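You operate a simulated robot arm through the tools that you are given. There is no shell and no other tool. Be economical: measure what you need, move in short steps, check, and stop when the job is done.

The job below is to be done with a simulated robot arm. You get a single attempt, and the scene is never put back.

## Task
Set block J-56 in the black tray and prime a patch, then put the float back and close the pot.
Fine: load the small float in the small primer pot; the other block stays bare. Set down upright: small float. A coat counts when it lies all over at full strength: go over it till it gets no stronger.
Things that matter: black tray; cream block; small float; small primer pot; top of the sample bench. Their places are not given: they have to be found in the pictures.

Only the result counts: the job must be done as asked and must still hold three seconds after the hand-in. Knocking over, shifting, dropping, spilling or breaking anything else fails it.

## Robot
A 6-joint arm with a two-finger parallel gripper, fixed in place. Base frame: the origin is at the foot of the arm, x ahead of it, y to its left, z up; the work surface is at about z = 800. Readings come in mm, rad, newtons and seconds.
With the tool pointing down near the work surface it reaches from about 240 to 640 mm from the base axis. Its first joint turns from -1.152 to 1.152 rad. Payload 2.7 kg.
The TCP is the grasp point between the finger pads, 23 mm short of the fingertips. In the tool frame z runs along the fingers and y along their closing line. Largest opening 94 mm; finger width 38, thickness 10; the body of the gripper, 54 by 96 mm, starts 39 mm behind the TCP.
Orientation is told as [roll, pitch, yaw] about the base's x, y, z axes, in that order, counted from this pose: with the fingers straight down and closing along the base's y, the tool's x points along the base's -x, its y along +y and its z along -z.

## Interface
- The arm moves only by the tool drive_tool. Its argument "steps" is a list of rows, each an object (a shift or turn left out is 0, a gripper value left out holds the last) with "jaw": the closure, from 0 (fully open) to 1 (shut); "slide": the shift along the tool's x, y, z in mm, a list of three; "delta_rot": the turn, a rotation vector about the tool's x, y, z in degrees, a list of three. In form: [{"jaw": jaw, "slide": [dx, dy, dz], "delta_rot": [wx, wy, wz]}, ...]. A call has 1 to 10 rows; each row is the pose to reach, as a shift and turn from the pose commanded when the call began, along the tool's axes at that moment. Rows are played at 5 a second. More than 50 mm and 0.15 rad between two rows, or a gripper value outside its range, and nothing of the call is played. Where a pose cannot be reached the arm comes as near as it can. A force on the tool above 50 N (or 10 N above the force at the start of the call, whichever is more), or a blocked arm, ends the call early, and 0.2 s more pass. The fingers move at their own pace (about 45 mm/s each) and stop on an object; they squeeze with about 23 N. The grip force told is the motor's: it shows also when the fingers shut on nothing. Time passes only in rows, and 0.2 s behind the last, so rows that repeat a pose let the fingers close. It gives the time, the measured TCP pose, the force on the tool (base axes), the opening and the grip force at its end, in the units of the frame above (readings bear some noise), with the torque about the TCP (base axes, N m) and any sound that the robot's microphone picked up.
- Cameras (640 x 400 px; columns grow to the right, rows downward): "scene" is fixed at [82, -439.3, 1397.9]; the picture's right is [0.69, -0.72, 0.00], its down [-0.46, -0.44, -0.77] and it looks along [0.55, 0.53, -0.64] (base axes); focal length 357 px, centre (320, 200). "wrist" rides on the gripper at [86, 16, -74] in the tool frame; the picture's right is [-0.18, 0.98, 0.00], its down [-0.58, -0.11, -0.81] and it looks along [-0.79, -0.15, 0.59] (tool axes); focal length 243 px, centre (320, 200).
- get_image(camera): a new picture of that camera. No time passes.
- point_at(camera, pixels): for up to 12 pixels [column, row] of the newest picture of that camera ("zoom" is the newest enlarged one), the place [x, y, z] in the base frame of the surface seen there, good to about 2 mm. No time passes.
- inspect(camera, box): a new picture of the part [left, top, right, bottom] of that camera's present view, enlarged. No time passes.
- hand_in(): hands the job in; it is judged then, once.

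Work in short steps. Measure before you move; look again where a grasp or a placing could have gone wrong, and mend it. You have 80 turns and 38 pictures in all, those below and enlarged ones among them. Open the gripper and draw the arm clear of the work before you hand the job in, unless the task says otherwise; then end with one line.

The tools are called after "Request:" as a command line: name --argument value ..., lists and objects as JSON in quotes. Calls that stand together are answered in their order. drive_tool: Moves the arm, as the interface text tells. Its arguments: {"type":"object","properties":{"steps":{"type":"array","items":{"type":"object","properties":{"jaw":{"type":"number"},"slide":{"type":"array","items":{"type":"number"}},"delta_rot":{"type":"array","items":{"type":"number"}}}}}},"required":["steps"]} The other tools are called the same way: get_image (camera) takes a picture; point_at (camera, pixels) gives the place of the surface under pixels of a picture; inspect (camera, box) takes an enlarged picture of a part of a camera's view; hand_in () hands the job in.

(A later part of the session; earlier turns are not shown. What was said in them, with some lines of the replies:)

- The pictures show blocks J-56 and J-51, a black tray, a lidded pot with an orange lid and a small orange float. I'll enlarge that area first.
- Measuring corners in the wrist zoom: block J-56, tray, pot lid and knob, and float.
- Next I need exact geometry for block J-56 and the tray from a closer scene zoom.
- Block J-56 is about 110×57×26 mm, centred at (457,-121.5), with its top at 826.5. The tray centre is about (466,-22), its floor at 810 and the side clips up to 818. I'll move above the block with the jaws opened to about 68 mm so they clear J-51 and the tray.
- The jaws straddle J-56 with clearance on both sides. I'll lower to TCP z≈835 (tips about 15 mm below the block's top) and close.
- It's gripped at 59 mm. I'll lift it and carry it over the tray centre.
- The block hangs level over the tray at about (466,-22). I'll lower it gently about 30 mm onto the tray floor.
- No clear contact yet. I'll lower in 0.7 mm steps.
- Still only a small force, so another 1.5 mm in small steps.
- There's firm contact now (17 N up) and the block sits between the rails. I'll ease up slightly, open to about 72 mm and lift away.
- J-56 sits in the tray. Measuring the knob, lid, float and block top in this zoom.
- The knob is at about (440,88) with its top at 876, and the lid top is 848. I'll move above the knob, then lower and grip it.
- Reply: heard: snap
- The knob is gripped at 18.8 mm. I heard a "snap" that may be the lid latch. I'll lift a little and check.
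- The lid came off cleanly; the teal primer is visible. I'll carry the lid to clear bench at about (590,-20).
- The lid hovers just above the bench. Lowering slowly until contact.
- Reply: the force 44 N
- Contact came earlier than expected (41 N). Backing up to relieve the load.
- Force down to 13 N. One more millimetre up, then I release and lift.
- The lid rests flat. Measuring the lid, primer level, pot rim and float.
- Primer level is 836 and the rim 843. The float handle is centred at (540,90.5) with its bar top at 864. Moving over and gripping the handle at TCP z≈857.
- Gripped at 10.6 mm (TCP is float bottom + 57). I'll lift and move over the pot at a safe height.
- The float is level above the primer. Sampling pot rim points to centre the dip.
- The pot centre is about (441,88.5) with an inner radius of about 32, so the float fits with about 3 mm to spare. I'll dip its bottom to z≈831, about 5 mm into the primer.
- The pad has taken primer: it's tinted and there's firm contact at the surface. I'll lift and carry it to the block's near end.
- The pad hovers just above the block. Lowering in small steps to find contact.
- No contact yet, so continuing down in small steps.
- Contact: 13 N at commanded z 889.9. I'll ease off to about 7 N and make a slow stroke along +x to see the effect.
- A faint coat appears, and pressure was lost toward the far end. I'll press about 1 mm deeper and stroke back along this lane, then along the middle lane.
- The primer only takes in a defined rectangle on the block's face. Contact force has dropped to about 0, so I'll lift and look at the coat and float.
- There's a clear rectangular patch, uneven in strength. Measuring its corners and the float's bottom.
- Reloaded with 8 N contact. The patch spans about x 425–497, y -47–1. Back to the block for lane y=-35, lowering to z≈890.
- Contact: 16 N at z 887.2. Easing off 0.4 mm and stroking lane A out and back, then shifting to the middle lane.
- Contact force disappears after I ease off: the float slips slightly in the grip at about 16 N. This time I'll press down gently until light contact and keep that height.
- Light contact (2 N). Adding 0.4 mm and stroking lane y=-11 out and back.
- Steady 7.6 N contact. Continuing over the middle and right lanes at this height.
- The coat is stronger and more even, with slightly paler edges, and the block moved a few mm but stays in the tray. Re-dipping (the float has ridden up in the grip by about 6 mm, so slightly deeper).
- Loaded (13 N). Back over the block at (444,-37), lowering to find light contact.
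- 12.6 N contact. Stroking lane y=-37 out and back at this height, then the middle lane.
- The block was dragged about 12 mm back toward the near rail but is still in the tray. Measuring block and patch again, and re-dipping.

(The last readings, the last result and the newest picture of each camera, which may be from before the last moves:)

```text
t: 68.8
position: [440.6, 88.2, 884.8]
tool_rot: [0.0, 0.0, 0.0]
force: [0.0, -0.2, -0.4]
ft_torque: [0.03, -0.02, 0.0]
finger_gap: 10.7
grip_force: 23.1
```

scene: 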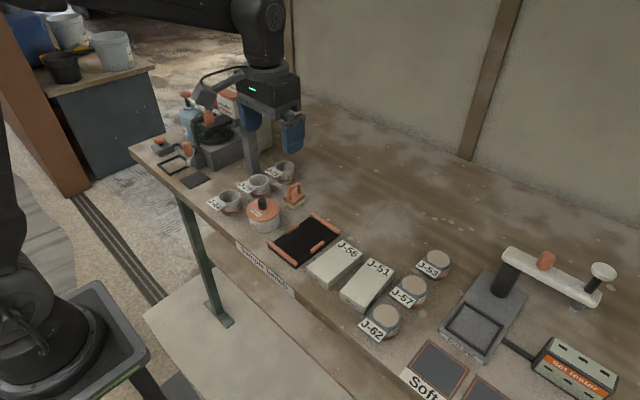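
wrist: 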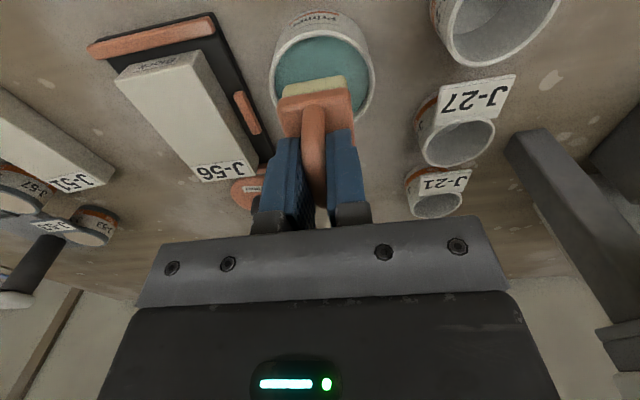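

No contact in the dip yet, so going 2 mm deeper.

Request:
drive_tool --steps '[{"slide": [0, 0, 0.8]}, {"slide": [0, 0, 1.4]}, {"slide": [0, 0, 1.8]}, {"slide": [0, 0, 1.8]}]'

```text
t: 69.8
position: [441.7, 88.5, 884.7]
tool_rot: [0.002, -0.002, 0.0]
force: [-3.0, -1.5, 19.5]
ft_torque: [-0.02, -0.03, -0.02]
finger_gap: 10.2
grip_force: 22.9
```

Loaded (19 N). The block now rests against the near rail and right clip, so I'll stroke only toward −x with it braced, lifting between strokes. Moving to (470,-40).

Request:
drive_tool --steps '[{"slide": [0, 0, -20]}, {"slide": [0, 0, -44]}, {"slide": [-10, -43, -44]}, {"slide": [-20, -86, -44]}, {"slide": [-29.4, -128.8, -44]}, {"slide": [-29.4, -128.8, -20]}, {"slide": [-29.4, -128.8, -5]}, {"slide": [-29.4, -128.8, -2.8]}, {"slide": [-29.4, -128.8, -1.9]}, {"slide": [-29.4, -128.8, -1.9]}]'

```text
t: 72.0
position: [471.4, -40.8, 886.6]
tool_rot: [0.0, -0.005, 0.0]
force: [-8.0, -2.6, 25.9]
ft_torque: [-0.05, 0.28, 0.03]
finger_gap: 10.5
grip_force: 22.9
```

Firm contact (26 N). Stroking −x, lifting, then returning for the next lane.

Request:
drive_tool --steps '[{"slide": [0, 0, -0.5]}, {"slide": [11, 0, -0.5]}, {"slide": [22, 0, -0.5]}, {"slide": [33, 0, -0.5]}, {"slide": [46, 0, -0.5]}, {"slide": [46, 0, -0.5]}]'

Request:
drive_tool --steps '[{"slide": [0, 0, -8]}, {"slide": [-46, 11, -8]}, {"slide": [-46, 11, -3]}, {"slide": [-46, 11, -0.5]}, {"slide": [-46, 11, 0]}, {"slide": [-34, 11, 0]}, {"slide": [-22, 11, 0]}, {"slide": [-11, 11, 0]}, {"slide": [0, 11, 0]}, {"slide": [0, 11, 0]}]'

Request:
drive_tool --steps '[{"slide": [0, 0, -8]}, {"slide": [-46, 11, -8]}, {"slide": [-46, 11, -3]}, {"slide": [-46, 11, 0]}, {"slide": [-46, 11, 0.4]}, {"slide": [-34, 11, 0.4]}, {"slide": [-22, 11, 0.4]}, {"slide": [-11, 11, 0.4]}, {"slide": [0, 11, 0.4]}, {"slide": [0, 11, 0.4]}]'

```text
t: 73.4
position: [424.9, -40.8, 884.9]
tool_rot: [0.002, -0.002, 0.001]
force: [6.1, 0.5, 10.3]
ft_torque: [0.02, -0.5, -0.02]
finger_gap: 11.0
grip_force: 22.9
```

```text
t: 75.6
position: [423.9, -30.7, 886.2]
tool_rot: [0.001, -0.004, -0.001]
force: [2.4, -0.1, 3.7]
ft_torque: [-0.01, -0.21, 0.01]
finger_gap: 10.4
grip_force: 22.6
```

```text
t: 77.8
position: [425.0, -18.4, 885.4]
tool_rot: [-0.001, -0.004, 0.0]
force: [6.7, 0.4, 15.9]
ft_torque: [-0.03, -0.33, 0.01]
finger_gap: 10.4
grip_force: 22.6
```

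All lanes had contact. Repeating lanes y=-14, -29 and -43 once more with the block braced.

Request:
drive_tool --steps '[{"slide": [0, 0, -8]}, {"slide": [-46, 4, -8]}, {"slide": [-46, 4, -3]}, {"slide": [-46, 4, 0]}, {"slide": [-46, 4, 0.3]}, {"slide": [-34, 4, 0.3]}, {"slide": [-22, 4, 0.3]}, {"slide": [-11, 4, 0.3]}, {"slide": [0, 4, 0.3]}, {"slide": [0, 4, 0.3]}]'

Request:
drive_tool --steps '[{"slide": [0, 0, -8]}, {"slide": [-46, -15, -8]}, {"slide": [-46, -15, -3]}, {"slide": [-46, -15, 0]}, {"slide": [-46, -15, 0.3]}, {"slide": [-34, -15, 0.3]}, {"slide": [-22, -15, 0.3]}, {"slide": [-11, -15, 0.3]}, {"slide": [0, -15, 0.3]}, {"slide": [0, -15, 0.3]}]'

Request:
drive_tool --steps '[{"slide": [0, 0, -8]}, {"slide": [-46, -14, -8]}, {"slide": [-46, -14, -3]}, {"slide": [-46, -14, 0]}, {"slide": [-46, -14, 0.3]}, {"slide": [-34, -14, 0.3]}, {"slide": [-22, -14, 0.3]}, {"slide": [-11, -14, 0.3]}, {"slide": [0, -14, 0.3]}, {"slide": [0, -14, 0.3]}]'

Request:
drive_tool --steps '[{"slide": [0, 0, -15]}, {"slide": [0, 0, -42]}, {"slide": [-5, 43, -42]}, {"slide": [-10, 86, -42]}, {"slide": [-16.6, 131.6, -42]}, {"slide": [-16.6, 131.6, -42]}]'

Request:
inspect --camera "scene" --box '[260, 185, 372, 265]'

```text
t: 80.0
position: [426.6, -14.2, 886.1]
tool_rot: [0.0, -0.008, 0.002]
force: [8.6, -1.1, 23.2]
ft_torque: [-0.05, -0.3, 0.03]
finger_gap: 10.9
grip_force: 23.5
```

```text
t: 82.2
position: [425.3, -29.8, 886.2]
tool_rot: [0.0, -0.005, 0.0]
force: [6.9, -0.7, 18.4]
ft_torque: [-0.02, -0.26, 0.0]
finger_gap: 10.7
grip_force: 22.6
```

```text
t: 84.4
position: [424.7, -43.4, 885.1]
tool_rot: [0.0, -0.005, 0.0]
force: [8.9, -0.4, 21.7]
ft_torque: [-0.03, -0.31, -0.01]
finger_gap: 10.7
grip_force: 23.2
```

```text
t: 85.8
position: [440.4, 89.3, 924.7]
tool_rot: [0.001, 0.002, 0.001]
force: [0.1, 0.3, -0.5]
ft_torque: [0.0, -0.02, 0.02]
finger_gap: 10.8
grip_force: 23.1
```

```text
5.00 times, centred on (316, 225) of scene
```

zoom: 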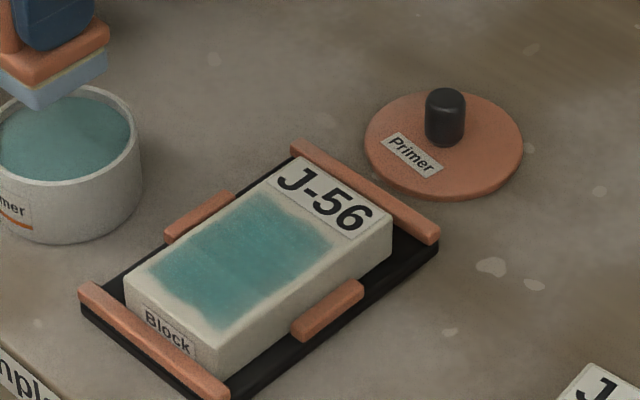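

The coat looks stronger and even. I'll do another reload and round, and compare with a close-up of the current state.

Request:
inspect --camera "scene" --box '[280, 215, 344, 255]'

Request:
drive_tool --steps '[{"slide": [0, 0, 15]}, {"slide": [0, 0, 28]}, {"slide": [0, 0, 38]}, {"slide": [0, 0, 42]}, {"slide": [0, 0, 43.2]}, {"slide": [0, 0, 44]}, {"slide": [0, 0, 44]}]'

```text
10.00 times, centred on (312, 235) of scene
```

zoom: 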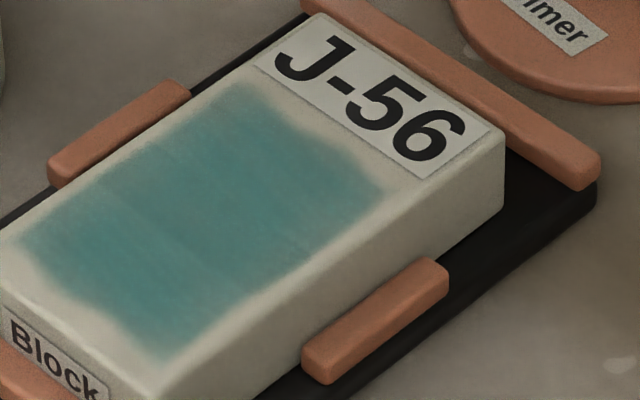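

```text
t: 87.4
position: [442.0, 88.1, 884.5]
tool_rot: [0.002, -0.006, 0.001]
force: [-10.5, -4.2, 37.2]
ft_torque: [-0.13, 0.61, -0.05]
finger_gap: 10.5
grip_force: 22.5
```

The patch is almost uniform; the far edge looks a bit ragged, so this round I start further out (x=478). Moving to the block.

Request:
drive_tool --steps '[{"slide": [0, 0, -20]}, {"slide": [0, 0, -46]}, {"slide": [-12, -43, -46]}, {"slide": [-24, -86, -46]}, {"slide": [-37.4, -132.6, -46]}, {"slide": [-37.4, -132.6, -20]}, {"slide": [-37.4, -132.6, -6]}, {"slide": [-37.4, -132.6, -3.5]}, {"slide": [-37.4, -132.6, -2.7]}, {"slide": [-37.4, -132.6, -2.7]}]'

```text
t: 89.6
position: [478.9, -44.9, 885.1]
tool_rot: [0.0, -0.004, 0.0]
force: [-0.5, -2.7, 9.8]
ft_torque: [-0.04, -0.01, 0.04]
finger_gap: 10.3
grip_force: 23.2
```

Request:
drive_tool --steps '[{"slide": [0, 0, 0.4]}, {"slide": [11, 0, 0.4]}, {"slide": [22, 0, 0.4]}, {"slide": [33, 0, 0.4]}, {"slide": [44, 0, 0.4]}, {"slide": [56, 0, 0.4]}, {"slide": [56, 0, 0.4]}]'

Request:
drive_tool --steps '[{"slide": [0, 0, -8]}, {"slide": [-28, 6, -8]}, {"slide": [-56, 11, -8]}, {"slide": [-56, 11, -3]}, {"slide": [-56, 11, 0.3]}, {"slide": [-42, 11, 0.3]}, {"slide": [-28, 11, 0.3]}, {"slide": [-14, 11, 0.3]}, {"slide": [0, 11, 0.3]}, {"slide": [0, 11, 0.3]}]'

Request:
drive_tool --steps '[{"slide": [0, 0, -8]}, {"slide": [-28, 6, -8]}, {"slide": [-56, 11, -8]}, {"slide": [-56, 11, -3]}, {"slide": [-56, 11, 0.3]}, {"slide": [-42, 11, 0.3]}, {"slide": [-28, 11, 0.3]}, {"slide": [-14, 11, 0.3]}, {"slide": [0, 11, 0.3]}, {"slide": [0, 11, 0.3]}]'

Request:
drive_tool --steps '[{"slide": [0, 0, -8]}, {"slide": [-28, 6, -8]}, {"slide": [-56, 11, -8]}, {"slide": [-56, 11, -3]}, {"slide": [-56, 11, 0.3]}, {"slide": [-42, 11, 0.3]}, {"slide": [-28, 11, 0.3]}, {"slide": [-14, 11, 0.3]}, {"slide": [0, 11, 0.3]}, {"slide": [0, 11, 0.3]}]'

Request:
drive_tool --steps '[{"slide": [0, 0, -15]}, {"slide": [0, 0, -42]}, {"slide": [-6, 33, -42]}, {"slide": [-12, 66, -42]}, {"slide": [-18.6, 99.6, -42]}, {"slide": [-18.6, 99.6, -42]}]'

Request:
inspect --camera "scene" --box '[280, 215, 344, 255]'

```text
t: 91.2
position: [424.9, -45.3, 886.3]
tool_rot: [0.0, -0.008, -0.001]
force: [10.8, 0.3, 26.1]
ft_torque: [0.1, -0.26, -0.03]
finger_gap: 10.7
grip_force: 23.6
```

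```text
t: 93.4
position: [422.0, -34.2, 885.6]
tool_rot: [-0.001, -0.005, 0.002]
force: [6.5, 0.7, 17.1]
ft_torque: [0.03, -0.2, 0.01]
finger_gap: 10.4
grip_force: 23.5
```

```text
t: 95.6
position: [424.9, -22.5, 885.6]
tool_rot: [0.0, -0.007, 0.001]
force: [8.4, -0.2, 24.1]
ft_torque: [-0.05, -0.23, 0.02]
finger_gap: 10.6
grip_force: 23.2
```

```text
t: 97.8
position: [422.8, -9.7, 885.9]
tool_rot: [0.0, -0.005, -0.001]
force: [8.2, -0.8, 22.1]
ft_torque: [-0.13, -0.27, 0.04]
finger_gap: 10.6
grip_force: 22.8
```

```text
t: 99.2
position: [440.5, 89.1, 925.6]
tool_rot: [-0.001, 0.001, 0.0]
force: [0.0, -0.8, -0.3]
ft_torque: [0.0, 0.01, -0.01]
finger_gap: 10.4
grip_force: 23.2
```

```text
10.00 times, centred on (312, 235) of scene
```

zoom: 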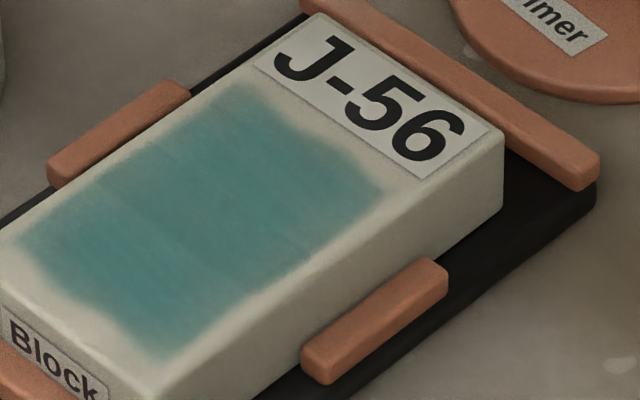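

The patch is identical to before the last round, so it's at full strength. I'll carry the float back to its original spot (540,90.5) and hover.

Request:
drive_tool --steps '[{"slide": [-33, 0.6, 0]}, {"slide": [-66, 1.2, 0]}, {"slide": [-99.4, 1.9, 0]}, {"slide": [-99.4, 1.9, 30]}, {"slide": [-99.4, 1.9, 55]}, {"slide": [-99.4, 1.9, 68]}, {"slide": [-99.4, 1.9, 71]}, {"slide": [-99.4, 1.9, 71]}]'

Request:
drive_tool --steps '[{"slide": [0, 0, 1]}, {"slide": [0, 0, 2]}, {"slide": [0, 0, 3]}, {"slide": [0, 0, 3]}]'

```text
t: 101.0
position: [538.8, 91.3, 855.2]
tool_rot: [0.001, -0.001, -0.001]
force: [-0.3, -0.3, -1.2]
ft_torque: [0.0, 0.03, 0.0]
finger_gap: 10.5
grip_force: 22.8
```

```text
t: 102.0
position: [540.8, 90.3, 851.9]
tool_rot: [0.0, 0.001, 0.0]
force: [-0.9, -0.5, -0.1]
ft_torque: [0.03, -0.01, -0.01]
finger_gap: 10.6
grip_force: 22.8
```

Not yet touching; continuing down in small steps.

Request:
drive_tool --steps '[{"slide": [0, 0, 0.7]}, {"slide": [0, 0, 1.4]}, {"slide": [0, 0, 2]}, {"slide": [0, 0, 2]}]'

```text
t: 103.0
position: [540.4, 89.1, 851.2]
tool_rot: [0.001, -0.001, -0.001]
force: [-4.5, -1.7, 10.5]
ft_torque: [-0.08, 0.24, 0.01]
finger_gap: 10.4
grip_force: 22.9
```

Contact (10 N). Relieving, then opening the jaws and lifting straight up.

Request:
drive_tool --steps '[{"slide": [0, 0, -0.7]}, {"jaw": 0.85, "slide": [0, 0, -0.7]}, {"jaw": 0.85, "slide": [0, 0, -2]}, {"jaw": 0.6, "slide": [0, 0, -4]}, {"slide": [0, 0, -4]}, {"slide": [0, 0, -30]}, {"slide": [0, 0, -70]}, {"slide": [0, 0, -70]}]'

Request:
inspect --camera "scene" --box '[230, 140, 390, 240]'

```text
t: 104.8
position: [539.5, 92.4, 920.9]
tool_rot: [0.001, 0.001, -0.001]
force: [-0.6, 0.4, -0.5]
ft_torque: [0.04, 0.0, 0.02]
finger_gap: 37.9
grip_force: 0.1
```

```text
4.00 times, centred on (310, 190) of scene
```

zoom: 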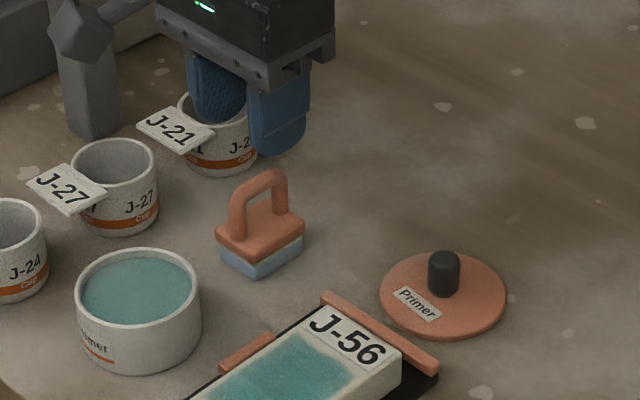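

The float stands upright in its place. Measuring the knob, lid and pot rim for the closing.

Request:
point_at --camera "zoom" --pixels '[[443, 255], [431, 270], [457, 270], [444, 292], [381, 290], [505, 290], [400, 320], [480, 265], [79, 290], [120, 328], [160, 325], [196, 290]]'

Request:
point_at --camera "zoom" --pixels '[[90, 270], [110, 256], [140, 250], [170, 256], [188, 270], [192, 305], [90, 308], [222, 232], [298, 232], [255, 262], [268, 172], [140, 290]]'

```text
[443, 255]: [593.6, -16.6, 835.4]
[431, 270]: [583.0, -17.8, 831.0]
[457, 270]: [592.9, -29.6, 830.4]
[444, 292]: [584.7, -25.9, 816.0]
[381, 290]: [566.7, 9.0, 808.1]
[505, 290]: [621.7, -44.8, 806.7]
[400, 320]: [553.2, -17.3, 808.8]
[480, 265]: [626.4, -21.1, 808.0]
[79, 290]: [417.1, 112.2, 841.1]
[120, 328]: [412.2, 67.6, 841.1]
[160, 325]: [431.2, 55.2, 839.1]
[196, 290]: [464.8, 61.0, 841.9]
```

```text
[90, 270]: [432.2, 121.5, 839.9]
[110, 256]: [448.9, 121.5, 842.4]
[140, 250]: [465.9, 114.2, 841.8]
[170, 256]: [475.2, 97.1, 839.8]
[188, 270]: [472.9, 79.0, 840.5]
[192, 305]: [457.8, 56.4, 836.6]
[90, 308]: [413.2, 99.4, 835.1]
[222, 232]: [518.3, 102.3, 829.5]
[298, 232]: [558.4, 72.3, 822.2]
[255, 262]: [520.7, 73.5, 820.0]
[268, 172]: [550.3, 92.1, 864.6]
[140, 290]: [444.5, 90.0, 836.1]
```

The lid is centred at (590,-20) and the pot at (441,88.4). Moving over and gripping the knob at TCP z≈835.

Request:
drive_tool --steps '[{"jaw": 0.5, "slide": [-17, -37, 0]}, {"slide": [-34, -74, 0]}, {"slide": [-50, -110.5, 0]}, {"slide": [-50, -110.5, 30]}, {"slide": [-50, -110.5, 60]}, {"slide": [-50, -110.5, 83.5]}, {"slide": [-50, -110.5, 83.5]}, {"jaw": 0.95, "slide": [-50, -110.5, 83.5]}, {"slide": [-50, -110.5, 83.5]}, {"slide": [-50, -110.5, 83.5]}]'

```text
t: 107.0
position: [589.4, -20.3, 836.7]
tool_rot: [0.0, 0.001, 0.0]
force: [-1.2, -0.3, -0.1]
ft_torque: [-0.01, 0.01, -0.03]
finger_gap: 18.9
grip_force: 23.1
```

Gripped. Lifting and carrying the lid over the pot.

Request:
drive_tool --steps '[{"slide": [0, 0, -45]}, {"slide": [0, 0, -88]}, {"slide": [35, 25, -88]}, {"slide": [70, 50, -88]}, {"slide": [105, 76, -88]}, {"slide": [130, 95, -88]}, {"slide": [149, 108.4, -88]}, {"slide": [149, 108.4, -60]}, {"slide": [149, 108.4, -52]}, {"slide": [149, 108.4, -52]}]'

Request:
inspect --camera "scene" --box '[216, 160, 312, 235]'

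Request:
inspect --camera "wrist" --box '[220, 0, 420, 125]'

```text
t: 109.2
position: [440.9, 87.2, 885.6]
tool_rot: [-0.001, 0.0, 0.0]
force: [0.1, -0.2, -0.3]
ft_torque: [0.03, 0.02, -0.02]
finger_gap: 18.8
grip_force: 22.9
```

```text
5.33 times, centred on (264, 198) of scene
```

zoom: 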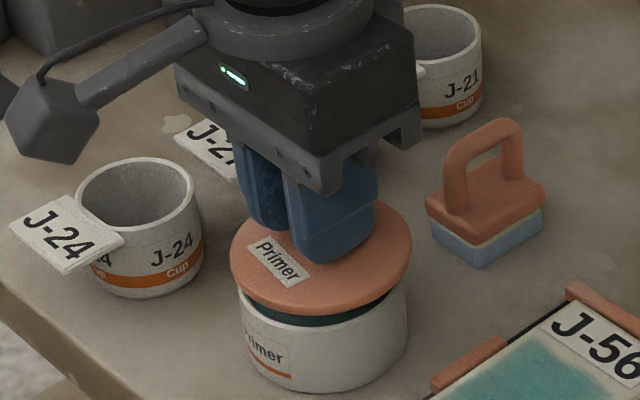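

```text
3.20 times, centred on (320, 62) of wrist
```

zoom: 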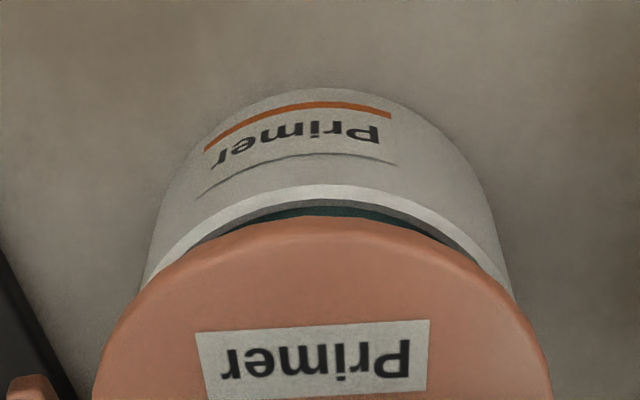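

The lid is centred and level about 9 mm above the rim. Lowering until it seats.

Request:
drive_tool --steps '[{"slide": [0, 0, 4]}, {"slide": [0, 0, 7]}, {"slide": [0, 0, 9]}, {"slide": [0, 0, 10]}, {"slide": [0, 0, 10]}]'

```text
t: 110.4
position: [440.5, 88.3, 878.7]
tool_rot: [-0.002, 0.001, -0.001]
force: [-0.5, 0.1, -0.1]
ft_torque: [-0.02, -0.03, 0.02]
finger_gap: 18.7
grip_force: 23.0
```

Request:
drive_tool --steps '[{"slide": [0, 0, 1]}, {"slide": [0, 0, 2]}, {"slide": [0, 0, 3]}, {"slide": [0, 0, 3]}]'

```text
t: 111.4
position: [440.9, 87.9, 874.9]
tool_rot: [-0.002, -0.002, 0.0]
force: [-7.2, 0.5, 15.5]
ft_torque: [-0.02, 0.05, 0.02]
finger_gap: 18.7
grip_force: 23.2
heard: snap
```

A snap and 15 N contact: the lid has seated. Releasing and withdrawing upward.

Request:
drive_tool --steps '[{"slide": [0, 0, -0.8]}, {"jaw": 0.5, "slide": [0, 0, -0.8]}, {"slide": [0, 0, -0.8]}, {"slide": [0, 0, -0.8]}, {"slide": [0, 0, -30]}, {"slide": [0, 0, -70]}, {"slide": [0, 0, -115]}, {"slide": [0, 0, -160]}, {"slide": [0, 0, -160]}]'

Request:
get_image --camera "scene"

Request:
inspect --camera "scene" --box '[220, 160, 364, 260]'

```text
t: 113.4
position: [439.4, 86.4, 1035.5]
tool_rot: [0.0, 0.0, 0.0]
force: [0.1, -0.1, -0.7]
ft_torque: [0.03, 0.02, -0.01]
finger_gap: 46.9
grip_force: 0.0
```

```text
5 pictures are left
```

scene: 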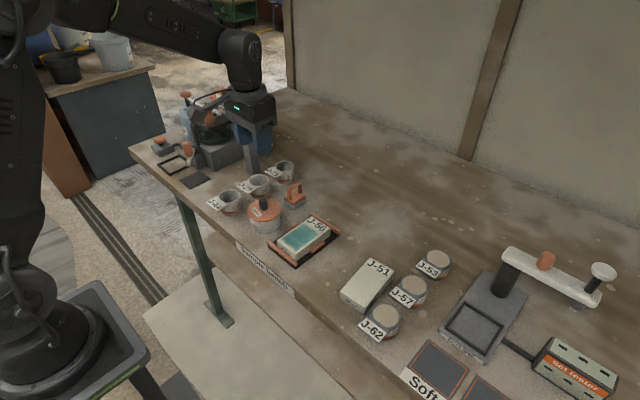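

```text
4.00 times, centred on (292, 210) of scene
```

zoom: 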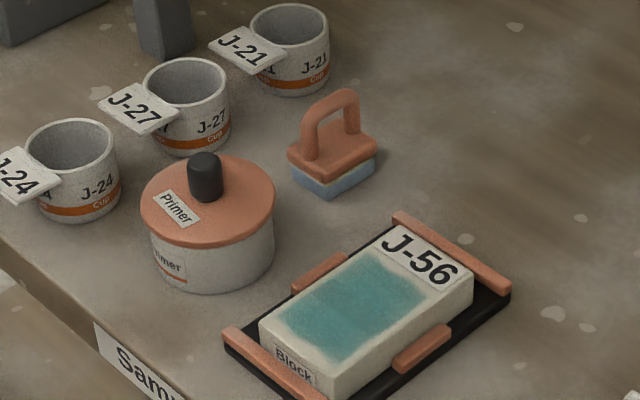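

The lid is seated, the float stands upright, J-56 lies in the tray with an even coat and J-51 is bare. The arm is clear, so I'm handing in.

Request:
hand_in

```text
The job is handed in.
```

Block J-56 is in the black tray with its patch primed until the coat got no stronger, the small float is back upright in its place, the primer pot's lid is snapped shut, and J-51 is still bare.
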